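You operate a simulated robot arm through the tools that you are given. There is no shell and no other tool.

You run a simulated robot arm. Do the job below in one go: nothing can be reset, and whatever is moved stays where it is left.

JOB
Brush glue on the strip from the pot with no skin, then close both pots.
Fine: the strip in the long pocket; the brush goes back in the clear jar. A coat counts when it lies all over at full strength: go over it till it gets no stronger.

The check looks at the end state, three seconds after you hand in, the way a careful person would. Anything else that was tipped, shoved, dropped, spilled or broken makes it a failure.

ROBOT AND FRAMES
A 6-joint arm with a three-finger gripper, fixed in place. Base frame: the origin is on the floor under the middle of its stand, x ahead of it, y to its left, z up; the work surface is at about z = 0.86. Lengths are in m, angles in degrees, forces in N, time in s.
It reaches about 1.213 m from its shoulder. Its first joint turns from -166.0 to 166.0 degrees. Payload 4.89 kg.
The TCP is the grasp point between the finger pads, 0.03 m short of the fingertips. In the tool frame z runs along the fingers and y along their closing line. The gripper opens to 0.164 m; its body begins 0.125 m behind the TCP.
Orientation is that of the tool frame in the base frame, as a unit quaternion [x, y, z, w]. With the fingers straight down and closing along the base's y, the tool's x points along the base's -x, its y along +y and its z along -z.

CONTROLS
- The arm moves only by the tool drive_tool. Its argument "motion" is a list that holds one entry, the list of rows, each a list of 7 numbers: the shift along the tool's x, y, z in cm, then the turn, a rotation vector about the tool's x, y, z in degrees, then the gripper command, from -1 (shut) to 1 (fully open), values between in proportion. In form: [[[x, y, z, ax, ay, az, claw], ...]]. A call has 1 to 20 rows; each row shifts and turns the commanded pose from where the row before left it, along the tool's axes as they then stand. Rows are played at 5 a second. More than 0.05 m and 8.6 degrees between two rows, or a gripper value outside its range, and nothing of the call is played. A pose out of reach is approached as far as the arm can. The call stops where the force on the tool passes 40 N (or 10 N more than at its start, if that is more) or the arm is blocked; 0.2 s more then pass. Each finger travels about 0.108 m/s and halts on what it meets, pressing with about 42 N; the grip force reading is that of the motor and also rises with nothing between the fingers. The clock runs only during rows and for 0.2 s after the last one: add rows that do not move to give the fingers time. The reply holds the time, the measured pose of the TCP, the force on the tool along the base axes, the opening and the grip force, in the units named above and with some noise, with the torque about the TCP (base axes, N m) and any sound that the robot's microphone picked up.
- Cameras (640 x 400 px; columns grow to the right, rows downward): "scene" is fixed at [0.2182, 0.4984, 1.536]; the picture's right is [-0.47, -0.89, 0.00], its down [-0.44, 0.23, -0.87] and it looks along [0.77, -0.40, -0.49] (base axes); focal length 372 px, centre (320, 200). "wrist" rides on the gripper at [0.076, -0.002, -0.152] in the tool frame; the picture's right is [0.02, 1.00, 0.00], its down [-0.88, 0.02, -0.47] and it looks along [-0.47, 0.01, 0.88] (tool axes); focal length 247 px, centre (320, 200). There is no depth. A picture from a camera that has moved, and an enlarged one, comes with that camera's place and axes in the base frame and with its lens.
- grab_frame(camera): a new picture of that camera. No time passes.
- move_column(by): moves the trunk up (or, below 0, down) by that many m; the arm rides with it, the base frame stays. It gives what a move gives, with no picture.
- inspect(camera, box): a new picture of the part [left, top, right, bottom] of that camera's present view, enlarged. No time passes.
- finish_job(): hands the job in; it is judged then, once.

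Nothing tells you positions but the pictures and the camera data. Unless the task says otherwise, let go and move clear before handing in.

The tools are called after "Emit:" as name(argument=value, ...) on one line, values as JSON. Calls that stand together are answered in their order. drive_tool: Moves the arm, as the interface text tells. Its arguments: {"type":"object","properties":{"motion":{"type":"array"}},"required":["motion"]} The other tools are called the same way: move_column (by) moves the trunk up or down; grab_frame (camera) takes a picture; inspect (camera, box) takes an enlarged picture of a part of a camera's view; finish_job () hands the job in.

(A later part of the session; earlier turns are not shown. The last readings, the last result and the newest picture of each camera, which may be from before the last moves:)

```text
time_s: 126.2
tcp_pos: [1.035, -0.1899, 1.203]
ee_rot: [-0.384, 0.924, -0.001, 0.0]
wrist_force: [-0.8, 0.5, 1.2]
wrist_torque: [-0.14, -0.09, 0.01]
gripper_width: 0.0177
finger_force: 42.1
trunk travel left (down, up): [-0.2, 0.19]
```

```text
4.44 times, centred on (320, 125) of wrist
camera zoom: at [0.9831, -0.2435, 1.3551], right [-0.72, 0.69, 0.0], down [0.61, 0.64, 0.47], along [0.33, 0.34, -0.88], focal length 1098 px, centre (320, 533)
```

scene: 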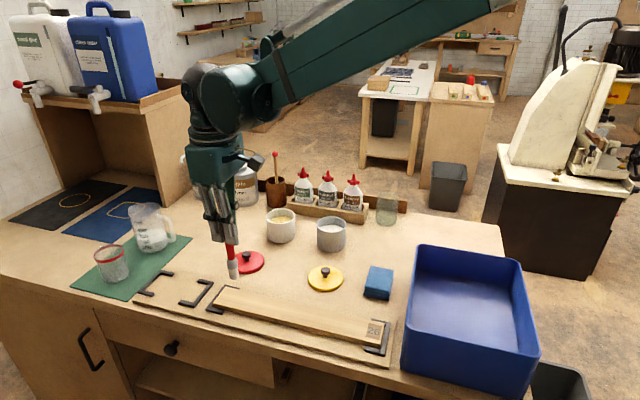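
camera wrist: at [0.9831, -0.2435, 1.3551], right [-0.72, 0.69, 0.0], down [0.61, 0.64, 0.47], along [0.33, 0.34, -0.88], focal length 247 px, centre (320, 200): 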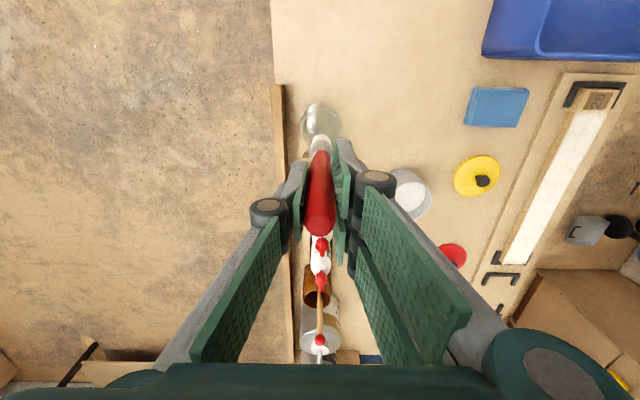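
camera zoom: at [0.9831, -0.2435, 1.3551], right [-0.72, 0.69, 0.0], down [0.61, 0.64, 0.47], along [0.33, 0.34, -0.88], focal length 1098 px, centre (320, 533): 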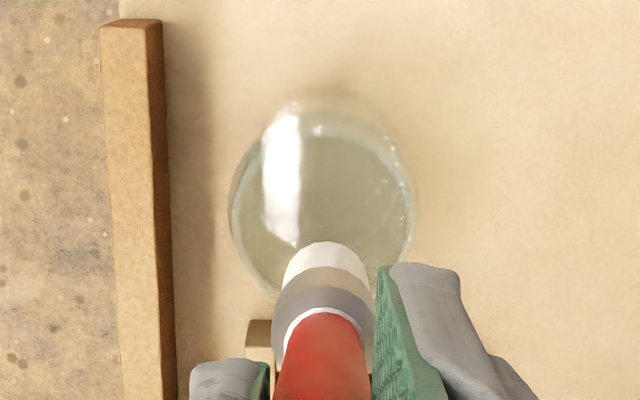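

The tip is about 12 mm off the jar centre, the same as where the brush first stood. I'll shift it 5 mm toward the centre and lower it slowly into the jar.

Emit:
drive_tool(motion=[[[-0.5, -0.1, 0, 0, 0, 0, -1], [0, 0, 2, 0, 0, 0, -1], [0, 0, 2, 0, 0, 0, -1], [0, 0, 2, 0, 0, 0, -1], [0, 0, 2, 0, 0, 0, -1], [0, 0, 2, 0, 0, 0, -1], [0, 0, 1.5, 0, 0, 0, -1], [0, 0, 1.5, 0, 0, 0, -1], [0, 0, 0, 0, 0, 0, -1]]])

Emit:
inspect(camera="scene", box=[350, 120, 430, 240])

Emit:
inspect(camera="wrist", box=[270, 80, 370, 170])

```text
time_s: 128.2
tcp_pos: [1.0397, -0.1866, 1.0717]
ee_rot: [-0.382, 0.924, 0.0, 0.0]
wrist_force: [0.3, 0.2, -0.8]
wrist_torque: [-0.02, 0.04, -0.01]
gripper_width: 0.0178
finger_force: 42.4
trunk travel left (down, up): [-0.2, 0.19]
```

```text
3.33 times, centred on (390, 180) of scene
camera zoom: at [0.2182, 0.4984, 1.536], right [-0.47, -0.89, 0.0], down [-0.44, 0.23, -0.87], along [0.77, -0.4, -0.49], focal length 1240 px, centre (87, 267)
```

zoom: 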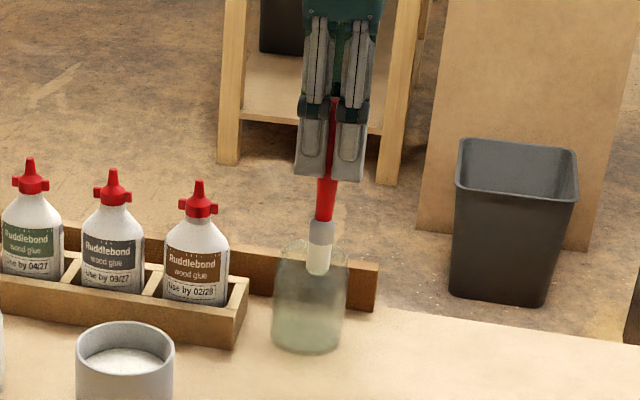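

```text
4.44 times, centred on (320, 125) of wrist
camera zoom: at [0.9889, -0.2405, 1.2248], right [-0.72, 0.69, 0.0], down [0.61, 0.64, 0.47], along [0.33, 0.34, -0.88], focal length 1098 px, centre (320, 533)
```

zoom: 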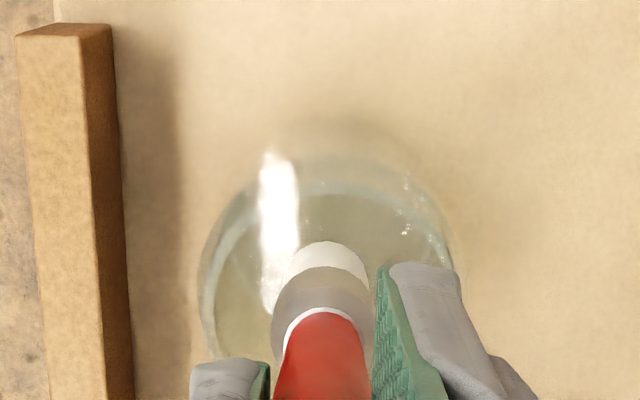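

The tip is inside the rim and roughly centred. I'll continue down to the jar floor, watching the force.

Emit:
drive_tool(motion=[[[0, 0, 1.5, 0, 0, 0, -1], [0, 0, 1.5, 0, 0, 0, -1], [0, 0, 1.5, 0, 0, 0, -1], [0, 0, 1, 0, 0, 0, -1], [0, 0, 0.5, 0, 0, 0, -1], [0, 0, 0.3, 0, 0, 0, -1], [0, 0, 0.2, 0, 0, 0, -1], [0, 0, 0, 0, 0, 0, -1]]])

Emit:
inspect(camera="scene", box=[350, 120, 430, 240])

```text
time_s: 130.0
tcp_pos: [1.0396, -0.1878, 1.006]
ee_rot: [-0.383, 0.924, -0.001, 0.0]
wrist_force: [0.1, 0.0, -0.6]
wrist_torque: [-0.01, -0.03, -0.01]
gripper_width: 0.0174
finger_force: 42.0
trunk travel left (down, up): [-0.2, 0.19]
```

```text
3.33 times, centred on (390, 180) of scene
camera zoom: at [0.2182, 0.4984, 1.536], right [-0.47, -0.89, 0.0], down [-0.44, 0.23, -0.87], along [0.77, -0.4, -0.49], focal length 1240 px, centre (87, 267)
```

zoom: 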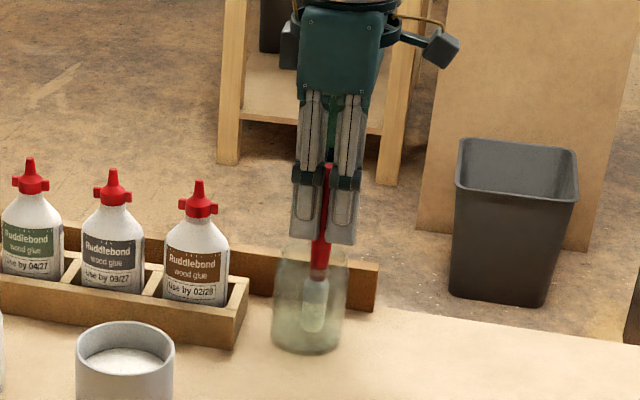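

Emit:
drive_tool(motion=[[[0, 0, 0.1, 0, 0, 0, -1], [0, 0, 0.1, 0, 0, 0, -1], [0, 0, 0.1, 0, 0, 0, -1], [0, 0, 0, 0, 0, 0, -1]]])

```text
time_s: 131.0
tcp_pos: [1.0414, -0.1863, 1.0037]
ee_rot: [-0.384, 0.924, 0.0, 0.0]
wrist_force: [0.0, 0.3, -1.2]
wrist_torque: [-0.01, -0.01, 0.02]
gripper_width: 0.0172
finger_force: 41.6
trunk travel left (down, up): [-0.2, 0.19]
```

Emit:
drive_tool(motion=[[[0, 0, 0.1, 0, 0, 0, -1], [0, 0, 0.1, 0, 0, 0, -1], [0, 0, 0.1, 0, 0, 0, -1], [0, 0, 0, 0, 0, 0, -1]]])

```text
time_s: 132.0
tcp_pos: [1.0402, -0.1874, 1.001]
ee_rot: [-0.383, 0.924, 0.0, 0.002]
wrist_force: [2.6, 0.7, 12.7]
wrist_torque: [-0.01, -0.19, -0.02]
gripper_width: 0.0176
finger_force: 42.0
trunk travel left (down, up): [-0.2, 0.19]
```

The brush is on the jar floor. I'll ease off slightly and open the fingers slowly.

Emit:
drive_tool(motion=[[[0, 0, -0.05, 0, 0, 0, -1], [0, 0, 0, 0, 0, 0, -0.8], [0, 0, 0, 0, 0, 0, -0.76], [0, 0, 0, 0, 0, 0, -0.73], [0, 0, 0, 0, 0, 0, -0.7], [0, 0, 0, 0, 0, 0, -0.66], [0, 0, 0, 0, 0, 0, -0.62], [0, 0, 0, 0, 0, 0, -0.58], [0, 0, 0, 0, 0, 0, -0.54], [0, 0, 0, 0, 0, 0, -0.5], [0, 0, 0, 0, 0, 0, -0.5]]])

Emit:
grab_frame(camera="wrist")

Emit:
inspect(camera="scene", box=[350, 120, 430, 240])

```text
time_s: 134.4
tcp_pos: [1.0413, -0.1871, 1.0007]
ee_rot: [-0.383, 0.924, 0.0, 0.0]
wrist_force: [-0.2, 0.1, 0.1]
wrist_torque: [-0.05, -0.02, 0.02]
gripper_width: 0.041
finger_force: 0.0
trunk travel left (down, up): [-0.2, 0.19]
```

```text
taken
camera wrist: at [0.9886, -0.241, 1.1542], right [-0.72, 0.69, 0.0], down [0.61, 0.64, 0.47], along [0.33, 0.34, -0.88], focal length 247 px, centre (320, 200)
```

wrist: 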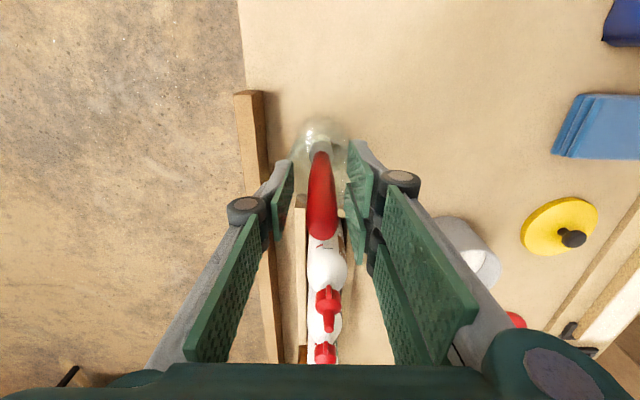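

```text
3.33 times, centred on (390, 180) of scene
camera zoom: at [0.2182, 0.4984, 1.536], right [-0.47, -0.89, 0.0], down [-0.44, 0.23, -0.87], along [0.77, -0.4, -0.49], focal length 1240 px, centre (87, 267)
```

zoom: 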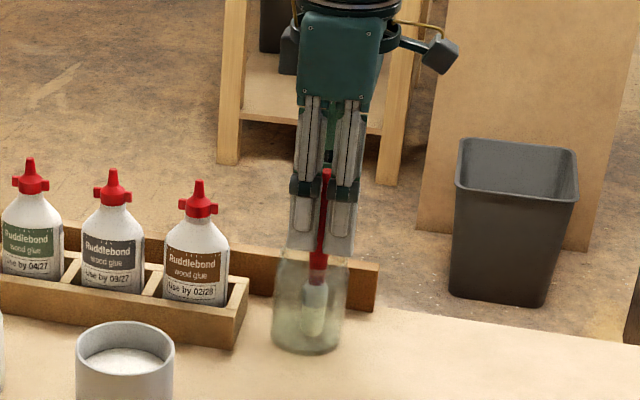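

The brush stands upright on its own. I'll open further and rise straight up clear of it.

Emit:
drive_tool(motion=[[[0, 0, 0, 0, 0, 0, -0.4], [0, 0, 0, 0, 0, 0, -0.2], [0, 0, 0, 0, 0, 0, 0.0], [0, 0, 0, 0, 0, 0, 0.1], [0, 0, -1, 0, 0, 0, 0.1], [0, 0, -2, 0, 0, 0, 0.1], [0, 0, -2, 0, 0, 0, 0.1], [0, 0, -2, 0, 0, 0, 0.1], [0, 0, -2, 0, 0, 0, 0.1], [0, 0, -3, 0, 0, 0, 0.1], [0, 0, -3, 0, 0, 0, 0.1], [0, 0, -3, 0, 0, 0, 0.1], [0, 0, 0, 0, 0, 0, 0.1]]])

Emit:
grab_frame(camera="wrist")

Emit:
inspect(camera="scene", box=[350, 120, 430, 240])

```text
time_s: 137.2
tcp_pos: [1.0417, -0.1873, 1.1807]
ee_rot: [-0.383, 0.924, 0.0, 0.0]
wrist_force: [-0.8, -0.2, 0.7]
wrist_torque: [-0.01, -0.02, 0.01]
gripper_width: 0.0903
finger_force: 0.0
trunk travel left (down, up): [-0.2, 0.19]
```

```text
taken
camera wrist: at [0.9888, -0.2411, 1.3345], right [-0.72, 0.69, 0.0], down [0.61, 0.64, 0.47], along [0.33, 0.34, -0.88], focal length 247 px, centre (320, 200)
```

wrist: 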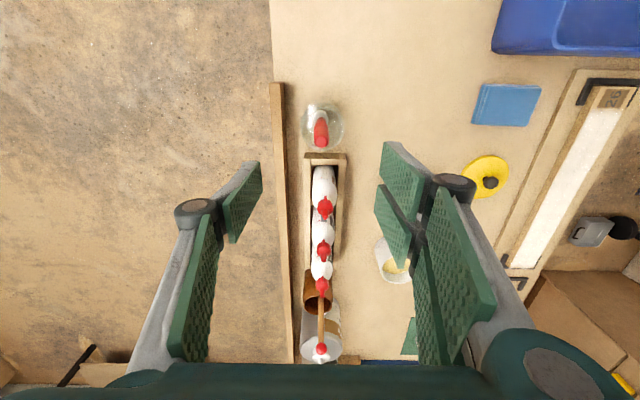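

```text
3.33 times, centred on (390, 180) of scene
camera zoom: at [0.2182, 0.4984, 1.536], right [-0.47, -0.89, 0.0], down [-0.44, 0.23, -0.87], along [0.77, -0.4, -0.49], focal length 1240 px, centre (87, 267)
```

zoom: 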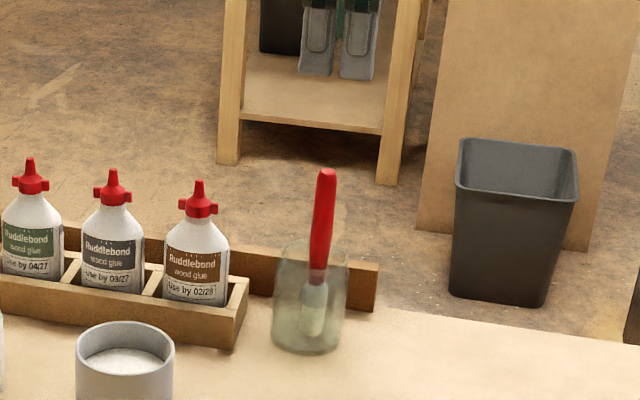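

The brush is back in the clear jar, standing. Next are the lids: each sits in front of its pot and both are the same size, so yellow goes to the grey pot and red to the cream pot. I'll move above the yellow lid.

Emit:
drive_tool(motion=[[[0, 0, 0, 0, 0, 0, 0.1], [-1.15, 3.41, 0, 0, 0, 0, 0.1], [-1.15, 3.41, 0, 0, 0, 0, 0.1], [-1.15, 3.41, 0, 0, 0, 0, 0.1], [-1.15, 3.41, 1, 0, 0, 0, 0.1], [-1.15, 3.41, 1, 0, 0, 0, 0.1], [-1.15, 3.41, 1, 0, 0, 0, 0.1], [-1.15, 3.41, 1, 0, 0, 0, 0.1], [-1.15, 3.41, 2, 0, 0, 0, 0.1], [-1.15, 3.41, 2, 0, 0, 0, 0.1], [-1.15, 3.41, 2, 0, 0, 0, 0.1], [0, 0, 0, 0, 0, 0, 0.1]]])

Emit:
grab_frame(camera="wrist")

Emit:
inspect(camera="scene", box=[270, 210, 390, 310])

Emit:
inspect(camera="scene", box=[350, 160, 430, 240])

```text
time_s: 139.8
tcp_pos: [0.8813, 0.1349, 1.0817]
ee_rot: [-0.381, 0.924, 0.0, 0.001]
wrist_force: [-0.3, 0.4, 0.5]
wrist_torque: [-0.05, -0.01, -0.01]
gripper_width: 0.0904
finger_force: 0.0
trunk travel left (down, up): [-0.2, 0.19]
```

```text
taken
camera wrist: at [0.8287, 0.0823, 1.2344], right [-0.72, 0.69, 0.0], down [0.61, 0.64, 0.47], along [0.33, 0.34, -0.88], focal length 247 px, centre (320, 200)
```

wrist: 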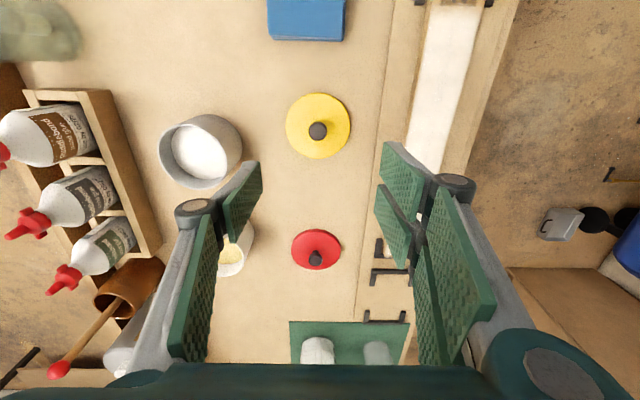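

```text
4.00 times, centred on (330, 260) of scene
camera zoom: at [0.2182, 0.4984, 1.536], right [-0.47, -0.89, 0.0], down [-0.44, 0.23, -0.87], along [0.77, -0.4, -0.49], focal length 1488 px, centre (280, -40)
```

zoom: 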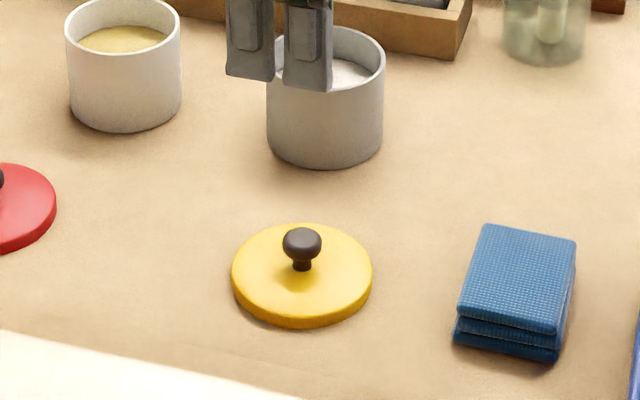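

```text
5.00 times, centred on (390, 200) of scene
camera zoom: at [0.2182, 0.4984, 1.536], right [-0.47, -0.89, 0.0], down [-0.44, 0.23, -0.87], along [0.77, -0.4, -0.49], focal length 1860 px, centre (-30, 200)
```

zoom: 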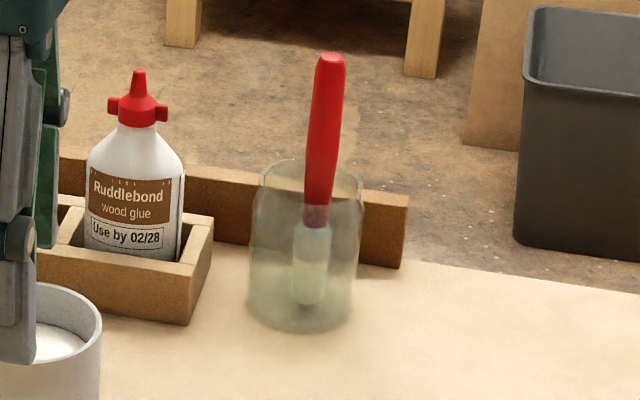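

Emit:
inspect(camera="wrist", box=[270, 80, 370, 170])

Emit:
inspect(camera="scene", box=[300, 255, 350, 300])

Emit:
inspect(camera="wrist", box=[150, 100, 260, 200])

```text
4.44 times, centred on (320, 125) of wrist
camera zoom: at [0.8287, 0.0823, 1.2344], right [-0.72, 0.69, 0.0], down [0.61, 0.64, 0.47], along [0.33, 0.34, -0.88], focal length 1098 px, centre (320, 533)
```

zoom: 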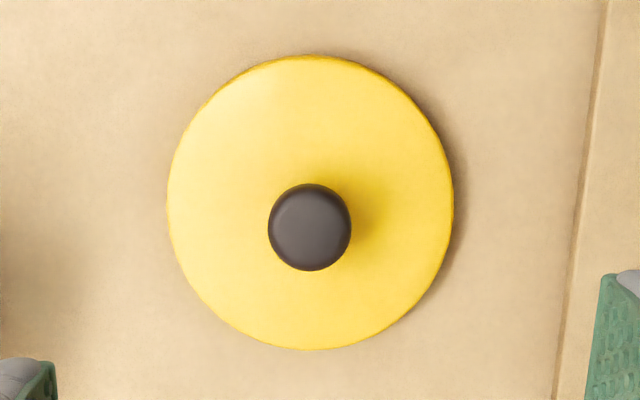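

```text
8.89 times, centred on (325, 278) of scene
camera zoom: at [0.2182, 0.4984, 1.536], right [-0.47, -0.89, 0.0], down [-0.44, 0.23, -0.87], along [0.77, -0.4, -0.49], focal length 3307 px, centre (276, -489)
```

zoom: 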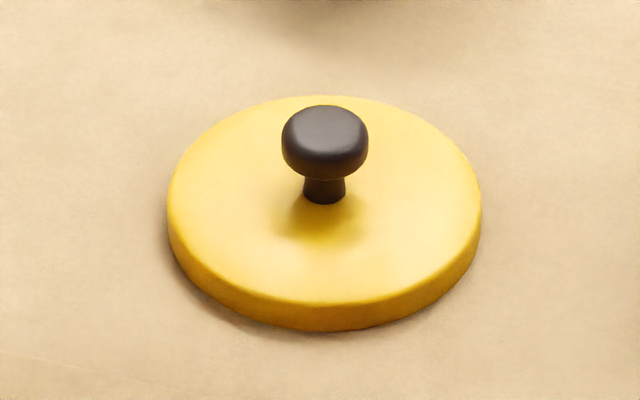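

```text
4.00 times, centred on (205, 150) of wrist
camera zoom: at [0.8287, 0.0823, 1.2344], right [-0.72, 0.69, 0.0], down [0.61, 0.64, 0.47], along [0.33, 0.34, -0.88], focal length 988 px, centre (780, 400)
```

zoom: 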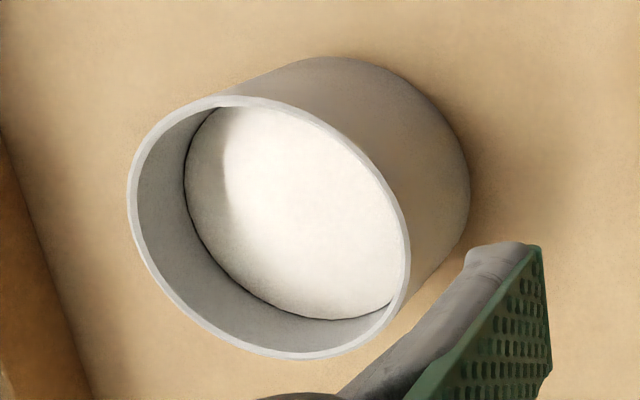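

The yellow lid's knob is at about (s=-0.0255, w=0.1487) in my strip frame, 2 mm from the TCP line, with its top at z≈0.893 and the lid top at z≈0.870. I'll adjust and descend around the knob.

Emit:
drive_tool(motion=[[[0, -0.17, 1, 0, 0, 0, 0.0], [0, 0, 2, 0, 0, 0, -0.1], [0, 0, 2, 0, 0, 0, -0.2], [0, 0, 2, 0, 0, 0, -0.2], [0, 0, 2, 0, 0, 0, -0.2], [0, 0, 2, 0, 0, 0, -0.2], [0, 0, 2, 0, 0, 0, -0.2], [0, 0, 1.5, 0, 0, 0, -0.2], [0, 0, 1, 0, 0, 0, -0.2], [0, 0, 0.7, 0, 0, 0, -0.2], [0, 0, 0, 0, 0, 0, -0.2]]])

Emit:
grab_frame(camera="wrist")

Emit:
inspect(camera="scene", box=[280, 210, 380, 310])

```text
time_s: 142.2
tcp_pos: [0.8832, 0.1342, 0.9194]
ee_rot: [-0.382, 0.924, 0.0, -0.001]
wrist_force: [-0.5, 0.0, 0.3]
wrist_torque: [0.0, 0.04, 0.01]
gripper_width: 0.0653
finger_force: 0.1
trunk travel left (down, up): [-0.2, 0.19]
```

```text
taken
camera wrist: at [0.8298, 0.0805, 1.0718], right [-0.72, 0.69, 0.0], down [0.61, 0.64, 0.47], along [0.33, 0.34, -0.88], focal length 247 px, centre (320, 200)
```

wrist: 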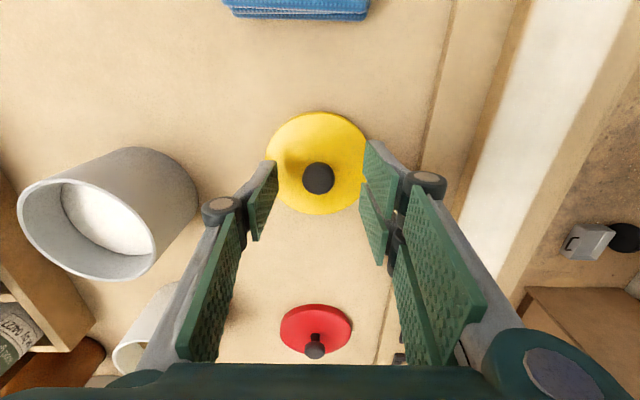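

```text
4.00 times, centred on (330, 260) of scene
camera zoom: at [0.2182, 0.4984, 1.536], right [-0.47, -0.89, 0.0], down [-0.44, 0.23, -0.87], along [0.77, -0.4, -0.49], focal length 1488 px, centre (280, -40)
```

zoom: 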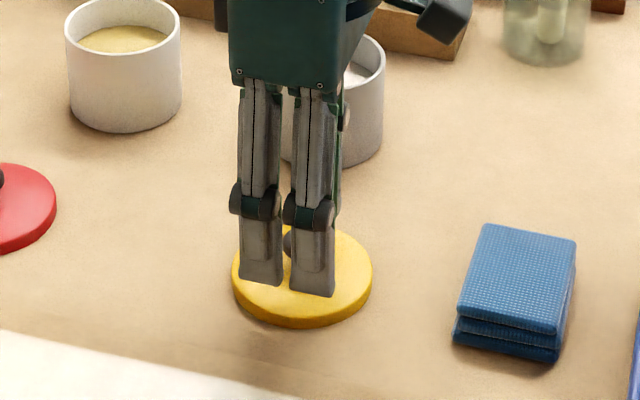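

The knob is centred between the pads. I'll go down another 1.5 cm and close gently on it.

Emit:
drive_tool(motion=[[[0, 0, 0.6, 0, 0, 0, -0.2], [0, 0, 0.5, 0, 0, 0, -0.2], [0, 0, 0.4, 0, 0, 0, -0.2], [0, 0, 0, 0, 0, 0, -0.3], [0, 0, 0, 0, 0, 0, -0.4], [0, 0, 0, 0, 0, 0, -0.5], [0, 0, 0, 0, 0, 0, -0.55], [0, 0, 0, 0, 0, 0, -0.6], [0, 0, 0, 0, 0, 0, -0.65], [0, 0, 0, 0, 0, 0, -0.7], [0, 0, 0, 0, 0, 0, -0.8], [0, 0, 0, 0, 0, 0, -0.9], [0, 0, 0, 0, 0, 0, -1], [0, 0, 0, 0, 0, 0, -1]]])

Emit:
grab_frame(camera="wrist")

Emit:
inspect(camera="scene", box=[280, 220, 370, 310])

```text
time_s: 145.2
tcp_pos: [0.8817, 0.1344, 0.9043]
ee_rot: [-0.383, 0.924, 0.001, 0.001]
wrist_force: [-0.1, 0.6, -0.2]
wrist_torque: [0.0, 0.0, -0.01]
gripper_width: 0.0209
finger_force: 41.8
trunk travel left (down, up): [-0.2, 0.19]
```

```text
taken
camera wrist: at [0.83, 0.081, 1.0569], right [-0.72, 0.69, 0.0], down [0.61, 0.64, 0.47], along [0.33, 0.34, -0.88], focal length 247 px, centre (320, 200)
```

wrist: 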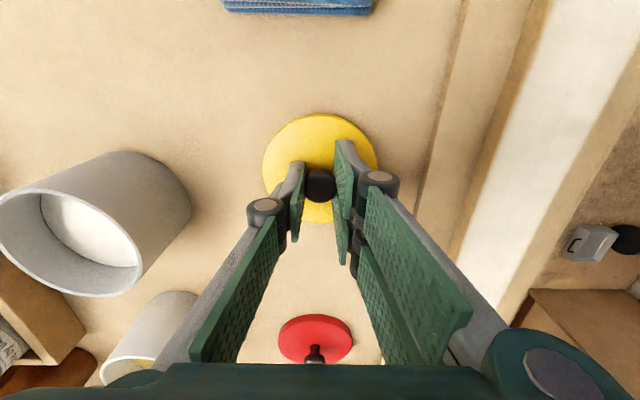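

```text
4.44 times, centred on (325, 265) of scene
camera zoom: at [0.2182, 0.4984, 1.536], right [-0.47, -0.89, 0.0], down [-0.44, 0.23, -0.87], along [0.77, -0.4, -0.49], focal length 1653 px, centre (298, -89)
```

zoom: 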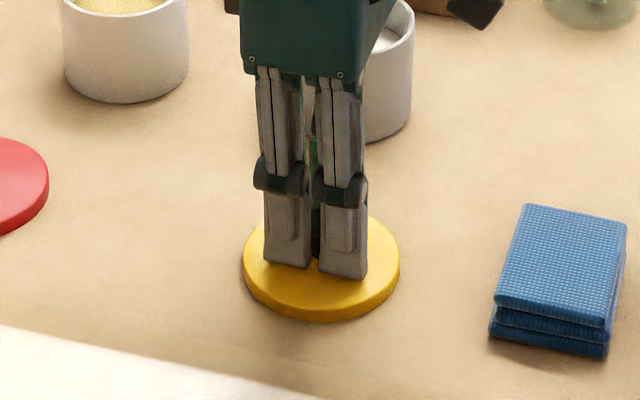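

The knob is gripped (opening 21 mm). I'll lift a little and check that the lid hangs level.

Emit:
drive_tool(motion=[[[0, 0, -0.5, 0, 0, 0, -1], [0, 0, -1, 0, 0, 0, -1], [0, 0, -1, 0, 0, 0, -1], [0, 0, -1.5, 0, 0, 0, -1], [0, 0, -2, 0, 0, 0, -1], [0, 0, -2, 0, 0, 0, -1], [0, 0, -2, 0, 0, 0, -1], [0, 0, -2, 0, 0, 0, -1], [0, 0, -1.5, 0, 0, 0, -1], [0, 0, 0, 0, 0, 0, -1]]])

Emit:
grab_frame(camera="wrist")

Emit:
inspect(camera="scene", box=[270, 160, 390, 290])

```text
time_s: 147.4
tcp_pos: [0.8815, 0.1331, 1.0394]
ee_rot: [-0.382, 0.924, 0.0, 0.001]
wrist_force: [-0.1, -0.5, 0.1]
wrist_torque: [0.0, -0.05, -0.02]
gripper_width: 0.021
finger_force: 42.1
trunk travel left (down, up): [-0.2, 0.19]
```

```text
taken
camera wrist: at [0.8298, 0.0806, 1.1924], right [-0.72, 0.69, 0.0], down [0.61, 0.64, 0.47], along [0.33, 0.34, -0.88], focal length 247 px, centre (320, 200)
```

wrist: 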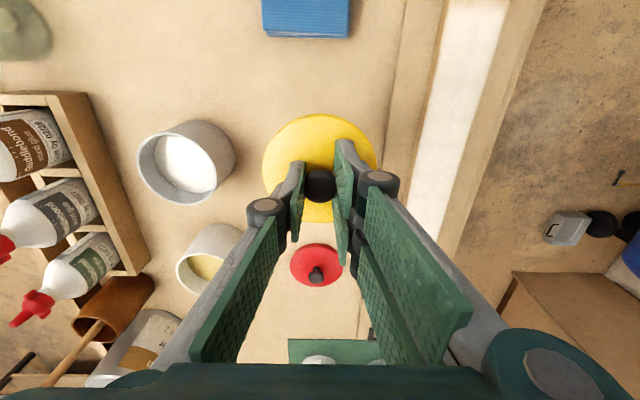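

```text
3.08 times, centred on (330, 225) of scene
camera zoom: at [0.2182, 0.4984, 1.536], right [-0.47, -0.89, 0.0], down [-0.44, 0.23, -0.87], along [0.77, -0.4, -0.49], focal length 1145 px, centre (289, 123)
```

zoom: 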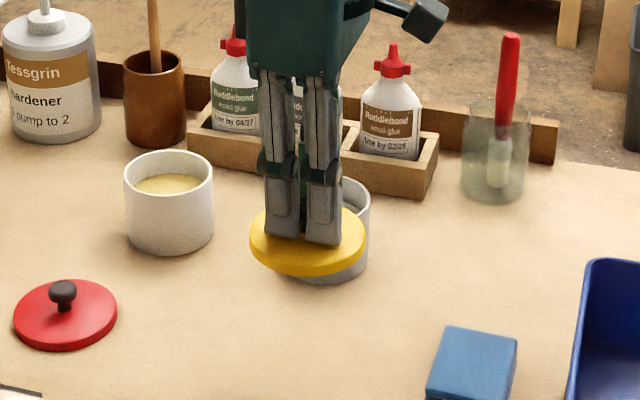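

The lid hangs level. I'll check its offset from the TCP before moving over the pot.

Emit:
inspect(camera="wrist", box=[250, 100, 390, 230])

Emit:
inspect(camera="wrist", box=[130, 110, 250, 210])

```text
3.08 times, centred on (320, 165) of wrist
camera zoom: at [0.8298, 0.0806, 1.1924], right [-0.72, 0.69, 0.0], down [0.61, 0.64, 0.47], along [0.33, 0.34, -0.88], focal length 760 px, centre (320, 308)
```

zoom: 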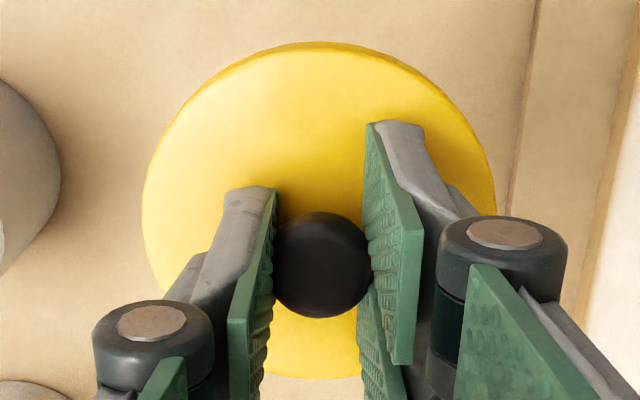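

```text
4.00 times, centred on (190, 160) of wrist
camera zoom: at [0.8298, 0.0806, 1.1924], right [-0.72, 0.69, 0.0], down [0.61, 0.64, 0.47], along [0.33, 0.34, -0.88], focal length 988 px, centre (840, 360)
```

zoom: 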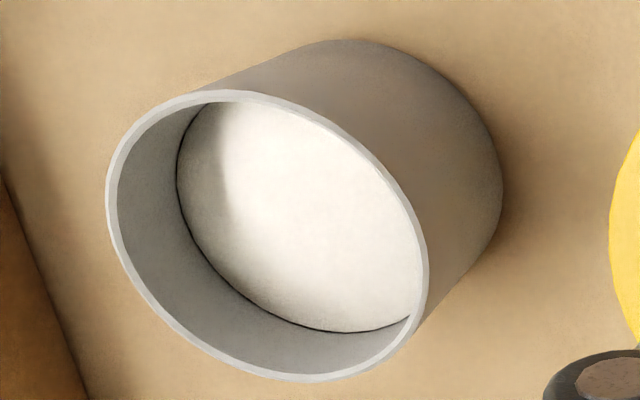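

The lid's centre sits about 3 mm ahead of the TCP. To get the pot's centre accurately, I'll pass beyond it so the camera looks straight down at the grey pot while I hold the lid.

Emit:
drive_tool(motion=[[[0, 0, -1, 0, 0, 0, -1], [-2.12, -2.64, -0.5, 0, 0, 0, -1], [-2.12, -2.64, -0.5, 0, 0, 0, -1], [-2.12, -2.64, 0, 0, 0, 0, -1], [-2.12, -2.64, 0, 0, 0, 0, -1], [-2.12, -2.64, 0, 0, 0, 0, -1], [-2.12, -2.64, 0, 0, 0, 0, -1], [0, 0, 0, 0, 0, 0, -1], [0, 0, 0, 0, 0, 0, -1]]])

Emit:
grab_frame(camera="wrist")

Emit:
inspect(camera="wrist", box=[260, 40, 380, 150])

Emit:
inspect(camera="wrist", box=[250, 100, 390, 230])

```text
time_s: 149.4
tcp_pos: [1.0842, 0.111, 1.0606]
ee_rot: [-0.383, 0.924, 0.0, 0.0]
wrist_force: [1.2, 0.2, -0.7]
wrist_torque: [-0.04, 0.06, -0.01]
gripper_width: 0.0207
finger_force: 42.2
trunk travel left (down, up): [-0.2, 0.19]
```

```text
taken
camera wrist: at [1.0321, 0.0584, 1.2125], right [-0.72, 0.69, 0.0], down [0.61, 0.64, 0.47], along [0.33, 0.34, -0.88], focal length 247 px, centre (320, 200)
```

wrist: 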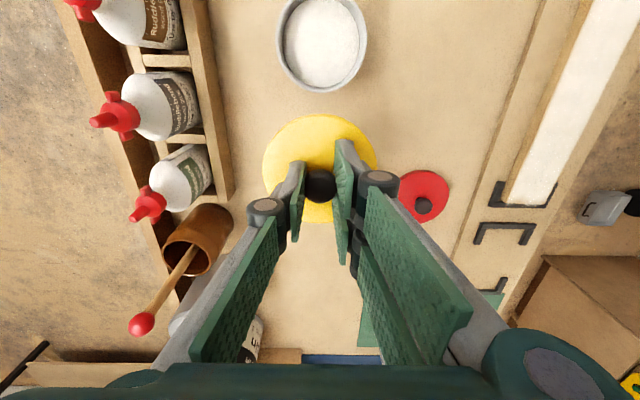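

```text
3.64 times, centred on (320, 95) of wrist
camera zoom: at [1.0321, 0.0584, 1.2125], right [-0.72, 0.69, 0.0], down [0.61, 0.64, 0.47], along [0.33, 0.34, -0.88], focal length 898 px, centre (320, 582)
```

zoom: 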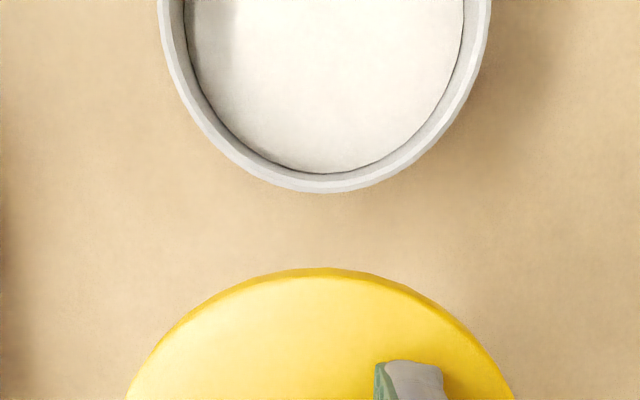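

```text
3.08 times, centred on (320, 165) of wrist
camera zoom: at [1.0321, 0.0584, 1.2125], right [-0.72, 0.69, 0.0], down [0.61, 0.64, 0.47], along [0.33, 0.34, -0.88], focal length 760 px, centre (320, 308)
```

zoom: 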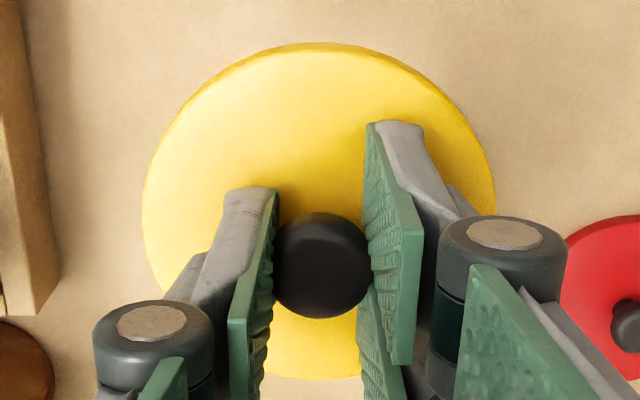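

Emit:
drive_tool(motion=[[[1.2, 0, 0, 0, 0, 0, -1], [0, 0, 0, 0, 0, 0, -1], [0, 0, 0, 0, 0, 0, -1]]])

Emit:
inspect(camera="wrist", box=[245, 0, 395, 120])

Emit:
inspect(camera="wrist", box=[245, 100, 395, 240])

```text
time_s: 150.2
tcp_pos: [1.0749, 0.1032, 1.0596]
ee_rot: [-0.383, 0.924, 0.0, -0.001]
wrist_force: [-0.4, -0.3, 0.3]
wrist_torque: [-0.03, -0.01, -0.02]
gripper_width: 0.021
finger_force: 41.7
trunk travel left (down, up): [-0.2, 0.19]
```

```text
3.33 times, centred on (320, 60) of wrist
camera zoom: at [1.023, 0.0496, 1.2123], right [-0.72, 0.69, 0.0], down [0.61, 0.64, 0.47], along [0.33, 0.34, -0.88], focal length 823 px, centre (320, 667)
```

zoom: 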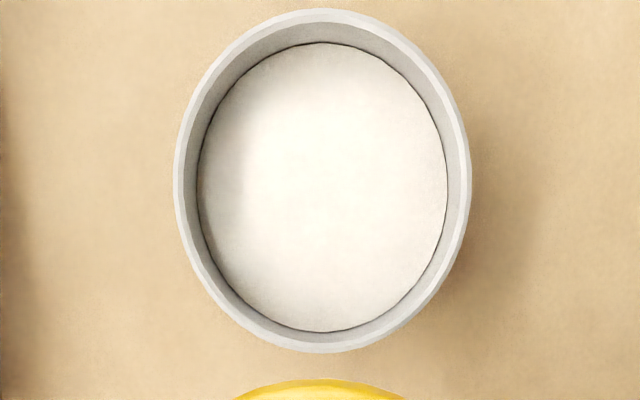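

```text
2.86 times, centred on (320, 170) of wrist
camera zoom: at [1.023, 0.0496, 1.2123], right [-0.72, 0.69, 0.0], down [0.61, 0.64, 0.47], along [0.33, 0.34, -0.88], focal length 706 px, centre (320, 286)
```

zoom: 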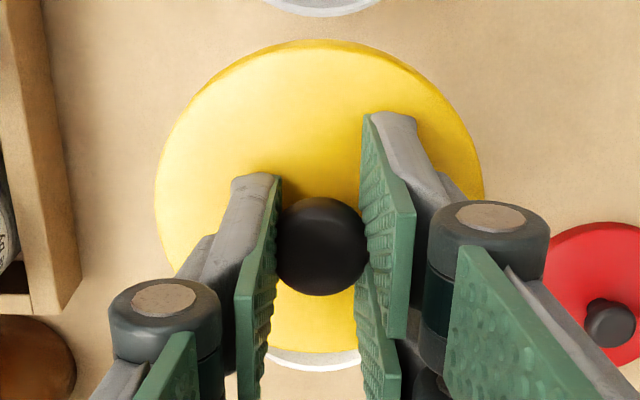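

From a single view: the pot centre is at (s=0.006, w=0.3075) and the lid centre at (0.092, 0.306). So I move 8.6 cm back and 1.5 mm over, then lower to just above the rim.

Emit:
drive_tool(motion=[[[2.15, -0.15, 0, 0, 0, 0, -1], [2.15, 0, 0, 0, 0, 0, -1], [2.15, 0, 0, 0, 0, 0, -1], [2.15, 0, 0, 0, 0, 0, -1], [0, 0, 1.5, 0, 0, 0, -1], [0, 0, 2, 0, 0, 0, -1], [0, 0, 1.5, 0, 0, 0, -1], [0, 0, 1, 0, 0, 0, -1], [0, 0, 0.7, 0, 0, 0, -1], [0, 0, 0, 0, 0, 0, -1]]])

Emit:
inspect(camera="scene", box=[290, 180, 375, 265])

Emit:
inspect(camera="wrist", box=[245, 90, 395, 240])

```text
time_s: 152.4
tcp_pos: [1.0162, 0.0417, 0.9927]
ee_rot: [-0.383, 0.924, 0.0, -0.001]
wrist_force: [-0.9, 0.1, -0.7]
wrist_torque: [0.02, -0.01, -0.04]
gripper_width: 0.0207
finger_force: 41.8
trunk travel left (down, up): [-0.2, 0.19]
```

```text
4.71 times, centred on (332, 222) of scene
camera zoom: at [0.2182, 0.4984, 1.536], right [-0.47, -0.89, 0.0], down [-0.44, 0.23, -0.87], along [0.77, -0.4, -0.49], focal length 1751 px, centre (261, 94)
```

zoom: 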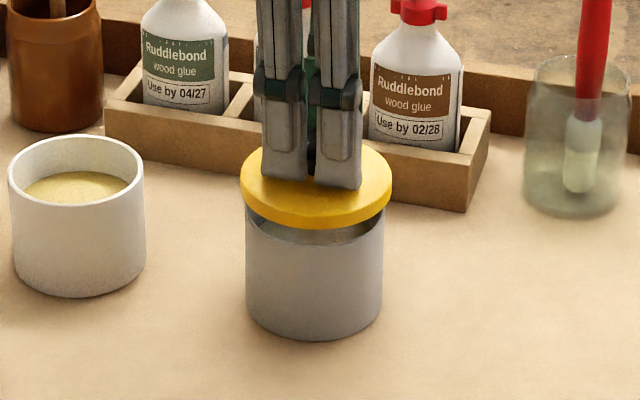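

```text
2.67 times, centred on (320, 165) of wrist
camera zoom: at [0.9633, -0.0118, 1.1441], right [-0.72, 0.69, 0.0], down [0.61, 0.64, 0.47], along [0.33, 0.34, -0.88], focal length 659 px, centre (320, 293)
```

zoom: 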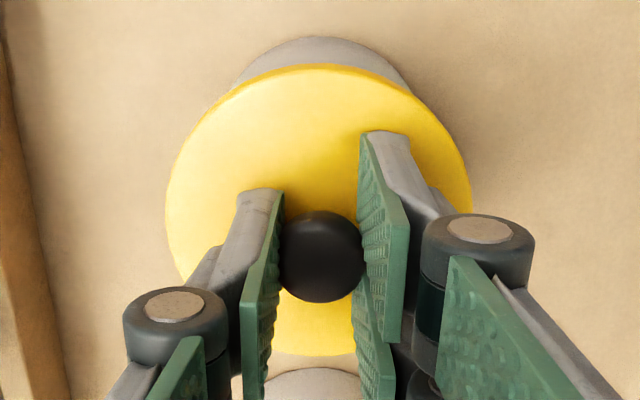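

The lid is aligned over the pot from both views. I'll lower it gently until it rests.

Emit:
drive_tool(motion=[[[0, 0, 0.4, 0, 0, 0, -1], [0, 0, 0.3, 0, 0, 0, -1], [0, 0, 0.2, 0, 0, 0, -1], [0, 0, 0.1, 0, 0, 0, -1], [0, 0, 0, 0, 0, 0, -1]]])

Emit:
inspect(camera="scene", box=[290, 180, 375, 265])

```text
time_s: 153.6
tcp_pos: [1.0165, 0.0418, 0.9818]
ee_rot: [-0.383, 0.924, 0.0, -0.001]
wrist_force: [-0.1, -0.6, 0.2]
wrist_torque: [-0.02, 0.0, 0.04]
gripper_width: 0.0209
finger_force: 41.8
trunk travel left (down, up): [-0.2, 0.19]
```

```text
4.71 times, centred on (332, 222) of scene
camera zoom: at [0.2182, 0.4984, 1.536], right [-0.47, -0.89, 0.0], down [-0.44, 0.23, -0.87], along [0.77, -0.4, -0.49], focal length 1751 px, centre (261, 94)
```

zoom: 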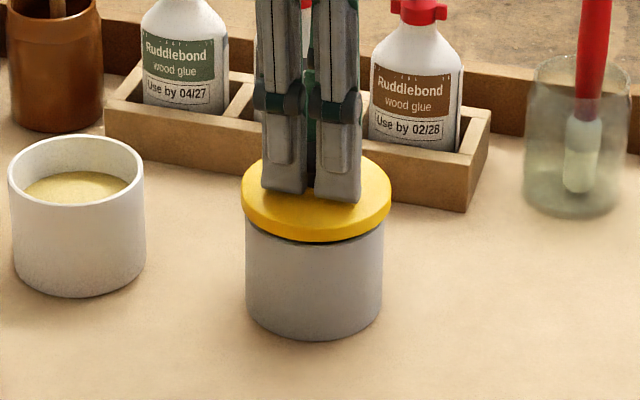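

Emit:
drive_tool(motion=[[[0, 0, 0.1, 0, 0, 0, -1], [0, 0, 0.1, 0, 0, 0, -1], [0, 0, 0, 0, 0, 0, -1]]])

```text
time_s: 154.4
tcp_pos: [1.0164, 0.042, 0.9796]
ee_rot: [-0.383, 0.924, 0.0, 0.0]
wrist_force: [0.0, -0.3, 0.4]
wrist_torque: [0.05, -0.02, -0.01]
gripper_width: 0.0208
finger_force: 41.8
trunk travel left (down, up): [-0.2, 0.19]
```

Emit:
drive_tool(motion=[[[0, 0, 0.1, 0, 0, 0, -1], [0, 0, 0.1, 0, 0, 0, -1], [0, 0, 0, 0, 0, 0, -1]]])

Emit:
inspect(camera="scene", box=[305, 200, 360, 255])

```text
time_s: 155.2
tcp_pos: [1.0157, 0.0422, 0.9792]
ee_rot: [-0.384, 0.923, 0.0, 0.0]
wrist_force: [-0.1, 0.4, -0.2]
wrist_torque: [-0.01, 0.0, -0.01]
gripper_width: 0.0208
finger_force: 41.7
trunk travel left (down, up): [-0.2, 0.19]
```

```text
7.27 times, centred on (332, 228) of scene
camera zoom: at [0.2182, 0.4984, 1.536], right [-0.47, -0.89, 0.0], down [-0.44, 0.23, -0.87], along [0.77, -0.4, -0.49], focal length 2706 px, centre (229, 0)
```

zoom: 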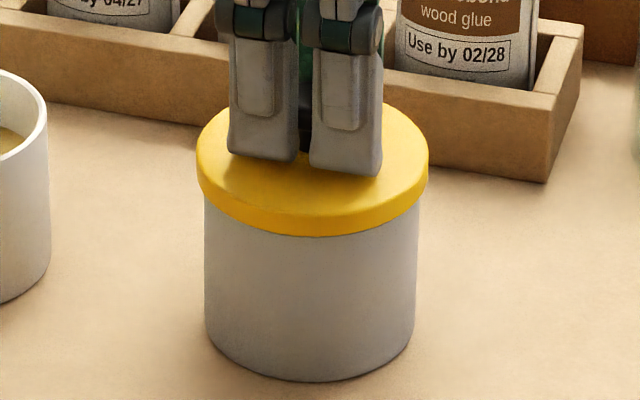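

Emit:
drive_tool(motion=[[[0, 0, 0.1, 0, 0, 0, -1], [0, 0, 0, 0, 0, 0, -1], [0, 0, 0.1, 0, 0, 0, -1], [0, 0, 0, 0, 0, 0, -1]]])

```text
time_s: 156.2
tcp_pos: [1.0163, 0.0419, 0.976]
ee_rot: [-0.383, 0.924, 0.0, 0.0]
wrist_force: [-0.4, -0.6, -0.7]
wrist_torque: [-0.03, 0.0, -0.02]
gripper_width: 0.0207
finger_force: 41.8
trunk travel left (down, up): [-0.2, 0.19]
```

Emit:
drive_tool(motion=[[[0, 0, 0.1, 0, 0, 0, -1], [0, 0, 0, 0, 0, 0, -1], [0, 0, 0.1, 0, 0, 0, -1], [0, 0, 0, 0, 0, 0, -1]]])

Emit:
inspect(camera="scene", box=[305, 200, 360, 255])

```text
time_s: 157.2
tcp_pos: [1.0158, 0.0427, 0.9753]
ee_rot: [-0.383, 0.924, 0.0, 0.0]
wrist_force: [-1.8, 1.2, 0.5]
wrist_torque: [0.07, 0.07, -0.01]
gripper_width: 0.021
finger_force: 41.4
trunk travel left (down, up): [-0.2, 0.19]
```

```text
7.27 times, centred on (332, 228) of scene
camera zoom: at [0.2182, 0.4984, 1.536], right [-0.47, -0.89, 0.0], down [-0.44, 0.23, -0.87], along [0.77, -0.4, -0.49], focal length 2706 px, centre (229, 0)
```

zoom: 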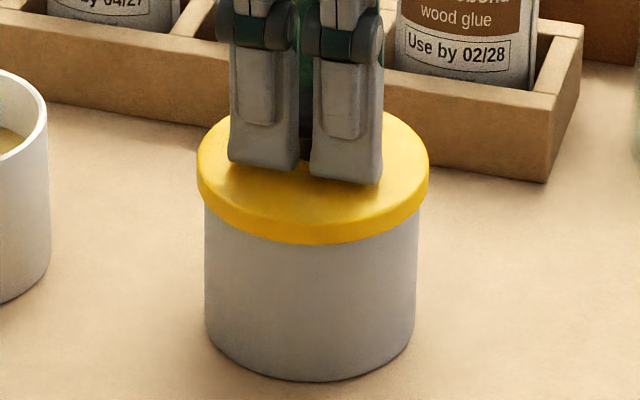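

The lid's skirt is slipping over the rim. I'll keep lowering gently until the top plate sits on the rim.

Emit:
drive_tool(motion=[[[0, 0.03, 0.1, 0, 0, 0, -1], [0, 0, 0, 0, 0, 0, -1], [0, 0, 0.1, 0, 0, 0, -1], [0, 0, 0, 0, 0, 0, -1]]])

```text
time_s: 158.2
tcp_pos: [1.016, 0.0437, 0.972]
ee_rot: [-0.382, 0.924, 0.0, 0.0]
wrist_force: [0.1, -0.7, 0.1]
wrist_torque: [0.02, -0.01, 0.01]
gripper_width: 0.0208
finger_force: 41.9
trunk travel left (down, up): [-0.2, 0.19]
```

Emit:
drive_tool(motion=[[[0, 0, 0.1, 0, 0, 0, -1], [0, 0, 0, 0, 0, 0, -1]]])

Emit:
inspect(camera="scene", box=[305, 200, 360, 255])

Emit:
inspect(camera="wrist", box=[245, 90, 395, 240])

```text
time_s: 158.8
tcp_pos: [1.0147, 0.0428, 0.9718]
ee_rot: [-0.383, 0.924, -0.001, -0.001]
wrist_force: [-0.4, -0.2, -0.8]
wrist_torque: [0.02, 0.02, 0.03]
gripper_width: 0.0208
finger_force: 42.7
trunk travel left (down, up): [-0.2, 0.19]
```

```text
7.27 times, centred on (332, 228) of scene
camera zoom: at [0.2182, 0.4984, 1.536], right [-0.47, -0.89, 0.0], down [-0.44, 0.23, -0.87], along [0.77, -0.4, -0.49], focal length 2706 px, centre (229, 0)
```

zoom: 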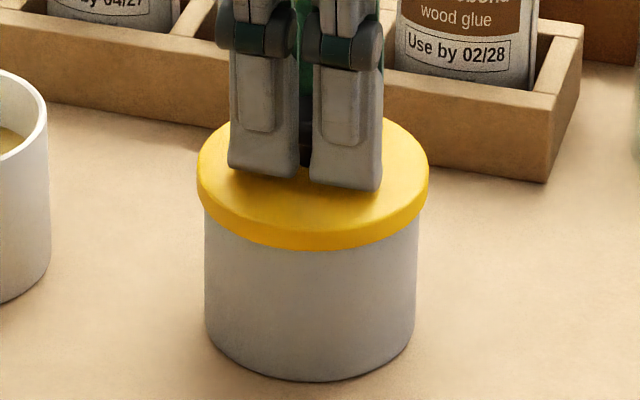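

```text
2.67 times, centred on (320, 165) of wrist
camera zoom: at [0.9634, -0.0114, 1.1243], right [-0.72, 0.69, 0.0], down [0.61, 0.64, 0.47], along [0.33, 0.34, -0.88], focal length 659 px, centre (320, 293)
```

zoom: 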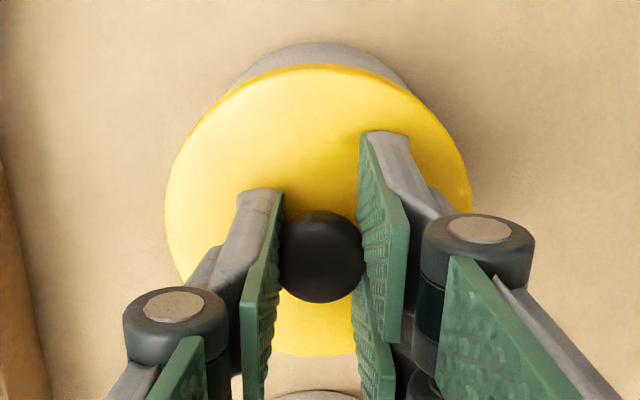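

Emit:
drive_tool(motion=[[[0, 0, 0.1, 0, 0, 0, -1], [0, 0, 0, 0, 0, 0, -1], [0, 0, 0.1, 0, 0, 0, -1], [0, 0, 0, 0, 0, 0, -1]]])

```text
time_s: 159.8
tcp_pos: [1.0156, 0.0428, 0.9711]
ee_rot: [-0.382, 0.924, -0.001, 0.001]
wrist_force: [5.5, 2.0, 18.7]
wrist_torque: [0.09, -0.05, 0.03]
gripper_width: 0.0207
finger_force: 42.1
trunk travel left (down, up): [-0.2, 0.19]
heard: snap
```

I heard a snap with 19 N downward, which is most likely the lid clicking onto the pot. I'll check visually.

Emit:
inspect(camera="scene", box=[305, 200, 360, 255])

Emit:
grab_frame(camera="wrist")

```text
7.27 times, centred on (332, 228) of scene
camera zoom: at [0.2182, 0.4984, 1.536], right [-0.47, -0.89, 0.0], down [-0.44, 0.23, -0.87], along [0.77, -0.4, -0.49], focal length 2706 px, centre (229, 0)
```

zoom: 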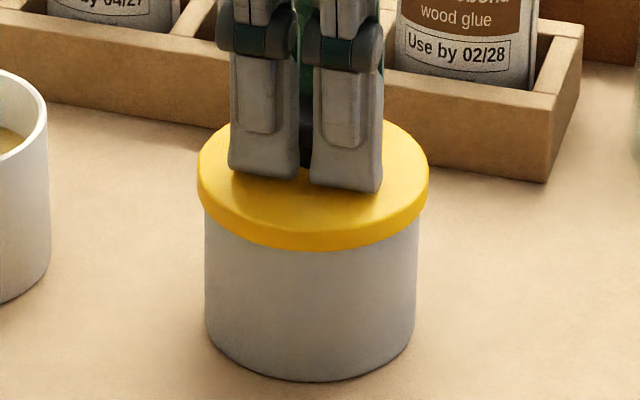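

```text
taken
camera wrist: at [0.9633, -0.0115, 1.1235], right [-0.72, 0.69, 0.0], down [0.61, 0.64, 0.47], along [0.33, 0.34, -0.88], focal length 247 px, centre (320, 200)
```

wrist: 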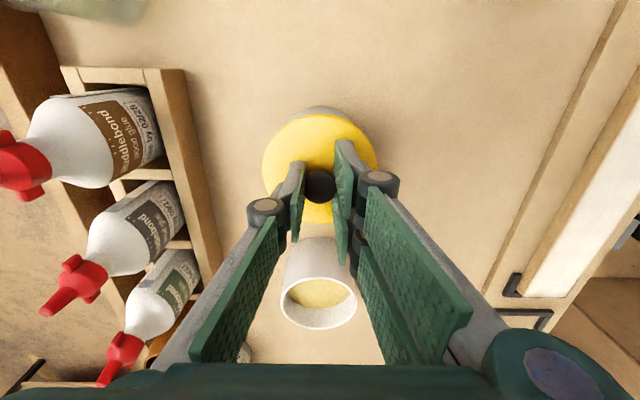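

The lid is seated level. I'll ease off and release the knob, opening only as much as needed.

Emit:
drive_tool(motion=[[[0, 0, -0.06, 0, 0, 0, -1], [0, 0, 0, 0, 0, 0, -0.76], [0, 0, 0, 0, 0, 0, -0.72], [0, 0, 0, 0, 0, 0, -0.68], [0, 0, 0, 0, 0, 0, -0.6], [0, 0, 0, 0, 0, 0, -0.5], [0, 0, 0, 0, 0, 0, -0.4], [0, 0, 0, 0, 0, 0, -0.3], [0, 0, 0, 0, 0, 0, -0.2], [0, 0, 0, 0, 0, 0, -0.2], [0, 0, -1, 0, 0, 0, -0.2], [0, 0, -2, 0, 0, 0, -0.2], [0, 0, -2, 0, 0, 0, -0.2], [0, 0, -2, 0, 0, 0, -0.2], [0, 0, -2, 0, 0, 0, -0.2], [0, 0, -2, 0, 0, 0, -0.2], [0, 0, 0, 0, 0, 0, -0.2]]])

Emit:
inspect(camera="scene", box=[290, 180, 375, 265])

Emit:
grab_frame(camera="wrist")

```text
time_s: 163.4
tcp_pos: [1.0154, 0.0418, 1.0802]
ee_rot: [-0.383, 0.924, 0.0, 0.001]
wrist_force: [-0.4, -0.2, -0.5]
wrist_torque: [-0.01, -0.05, 0.04]
gripper_width: 0.0656
finger_force: 0.1
trunk travel left (down, up): [-0.2, 0.19]
```

```text
4.71 times, centred on (332, 222) of scene
camera zoom: at [0.2182, 0.4984, 1.536], right [-0.47, -0.89, 0.0], down [-0.44, 0.23, -0.87], along [0.77, -0.4, -0.49], focal length 1751 px, centre (261, 94)
```

zoom: 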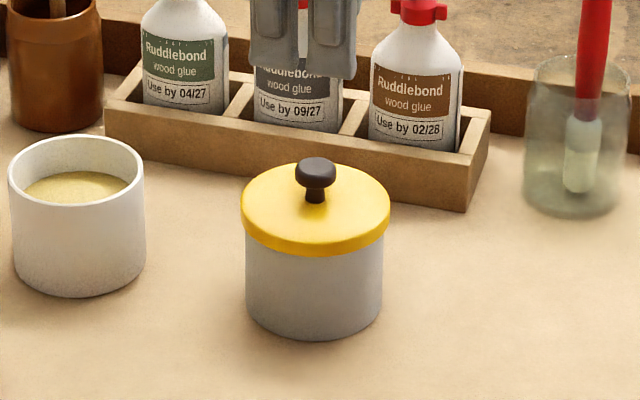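

```text
taken
camera wrist: at [0.9632, -0.0116, 1.233], right [-0.72, 0.69, 0.0], down [0.61, 0.64, 0.47], along [0.33, 0.34, -0.88], focal length 247 px, centre (320, 200)
```

wrist: 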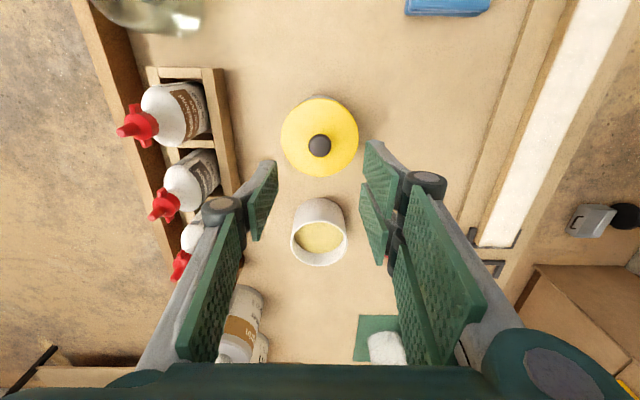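

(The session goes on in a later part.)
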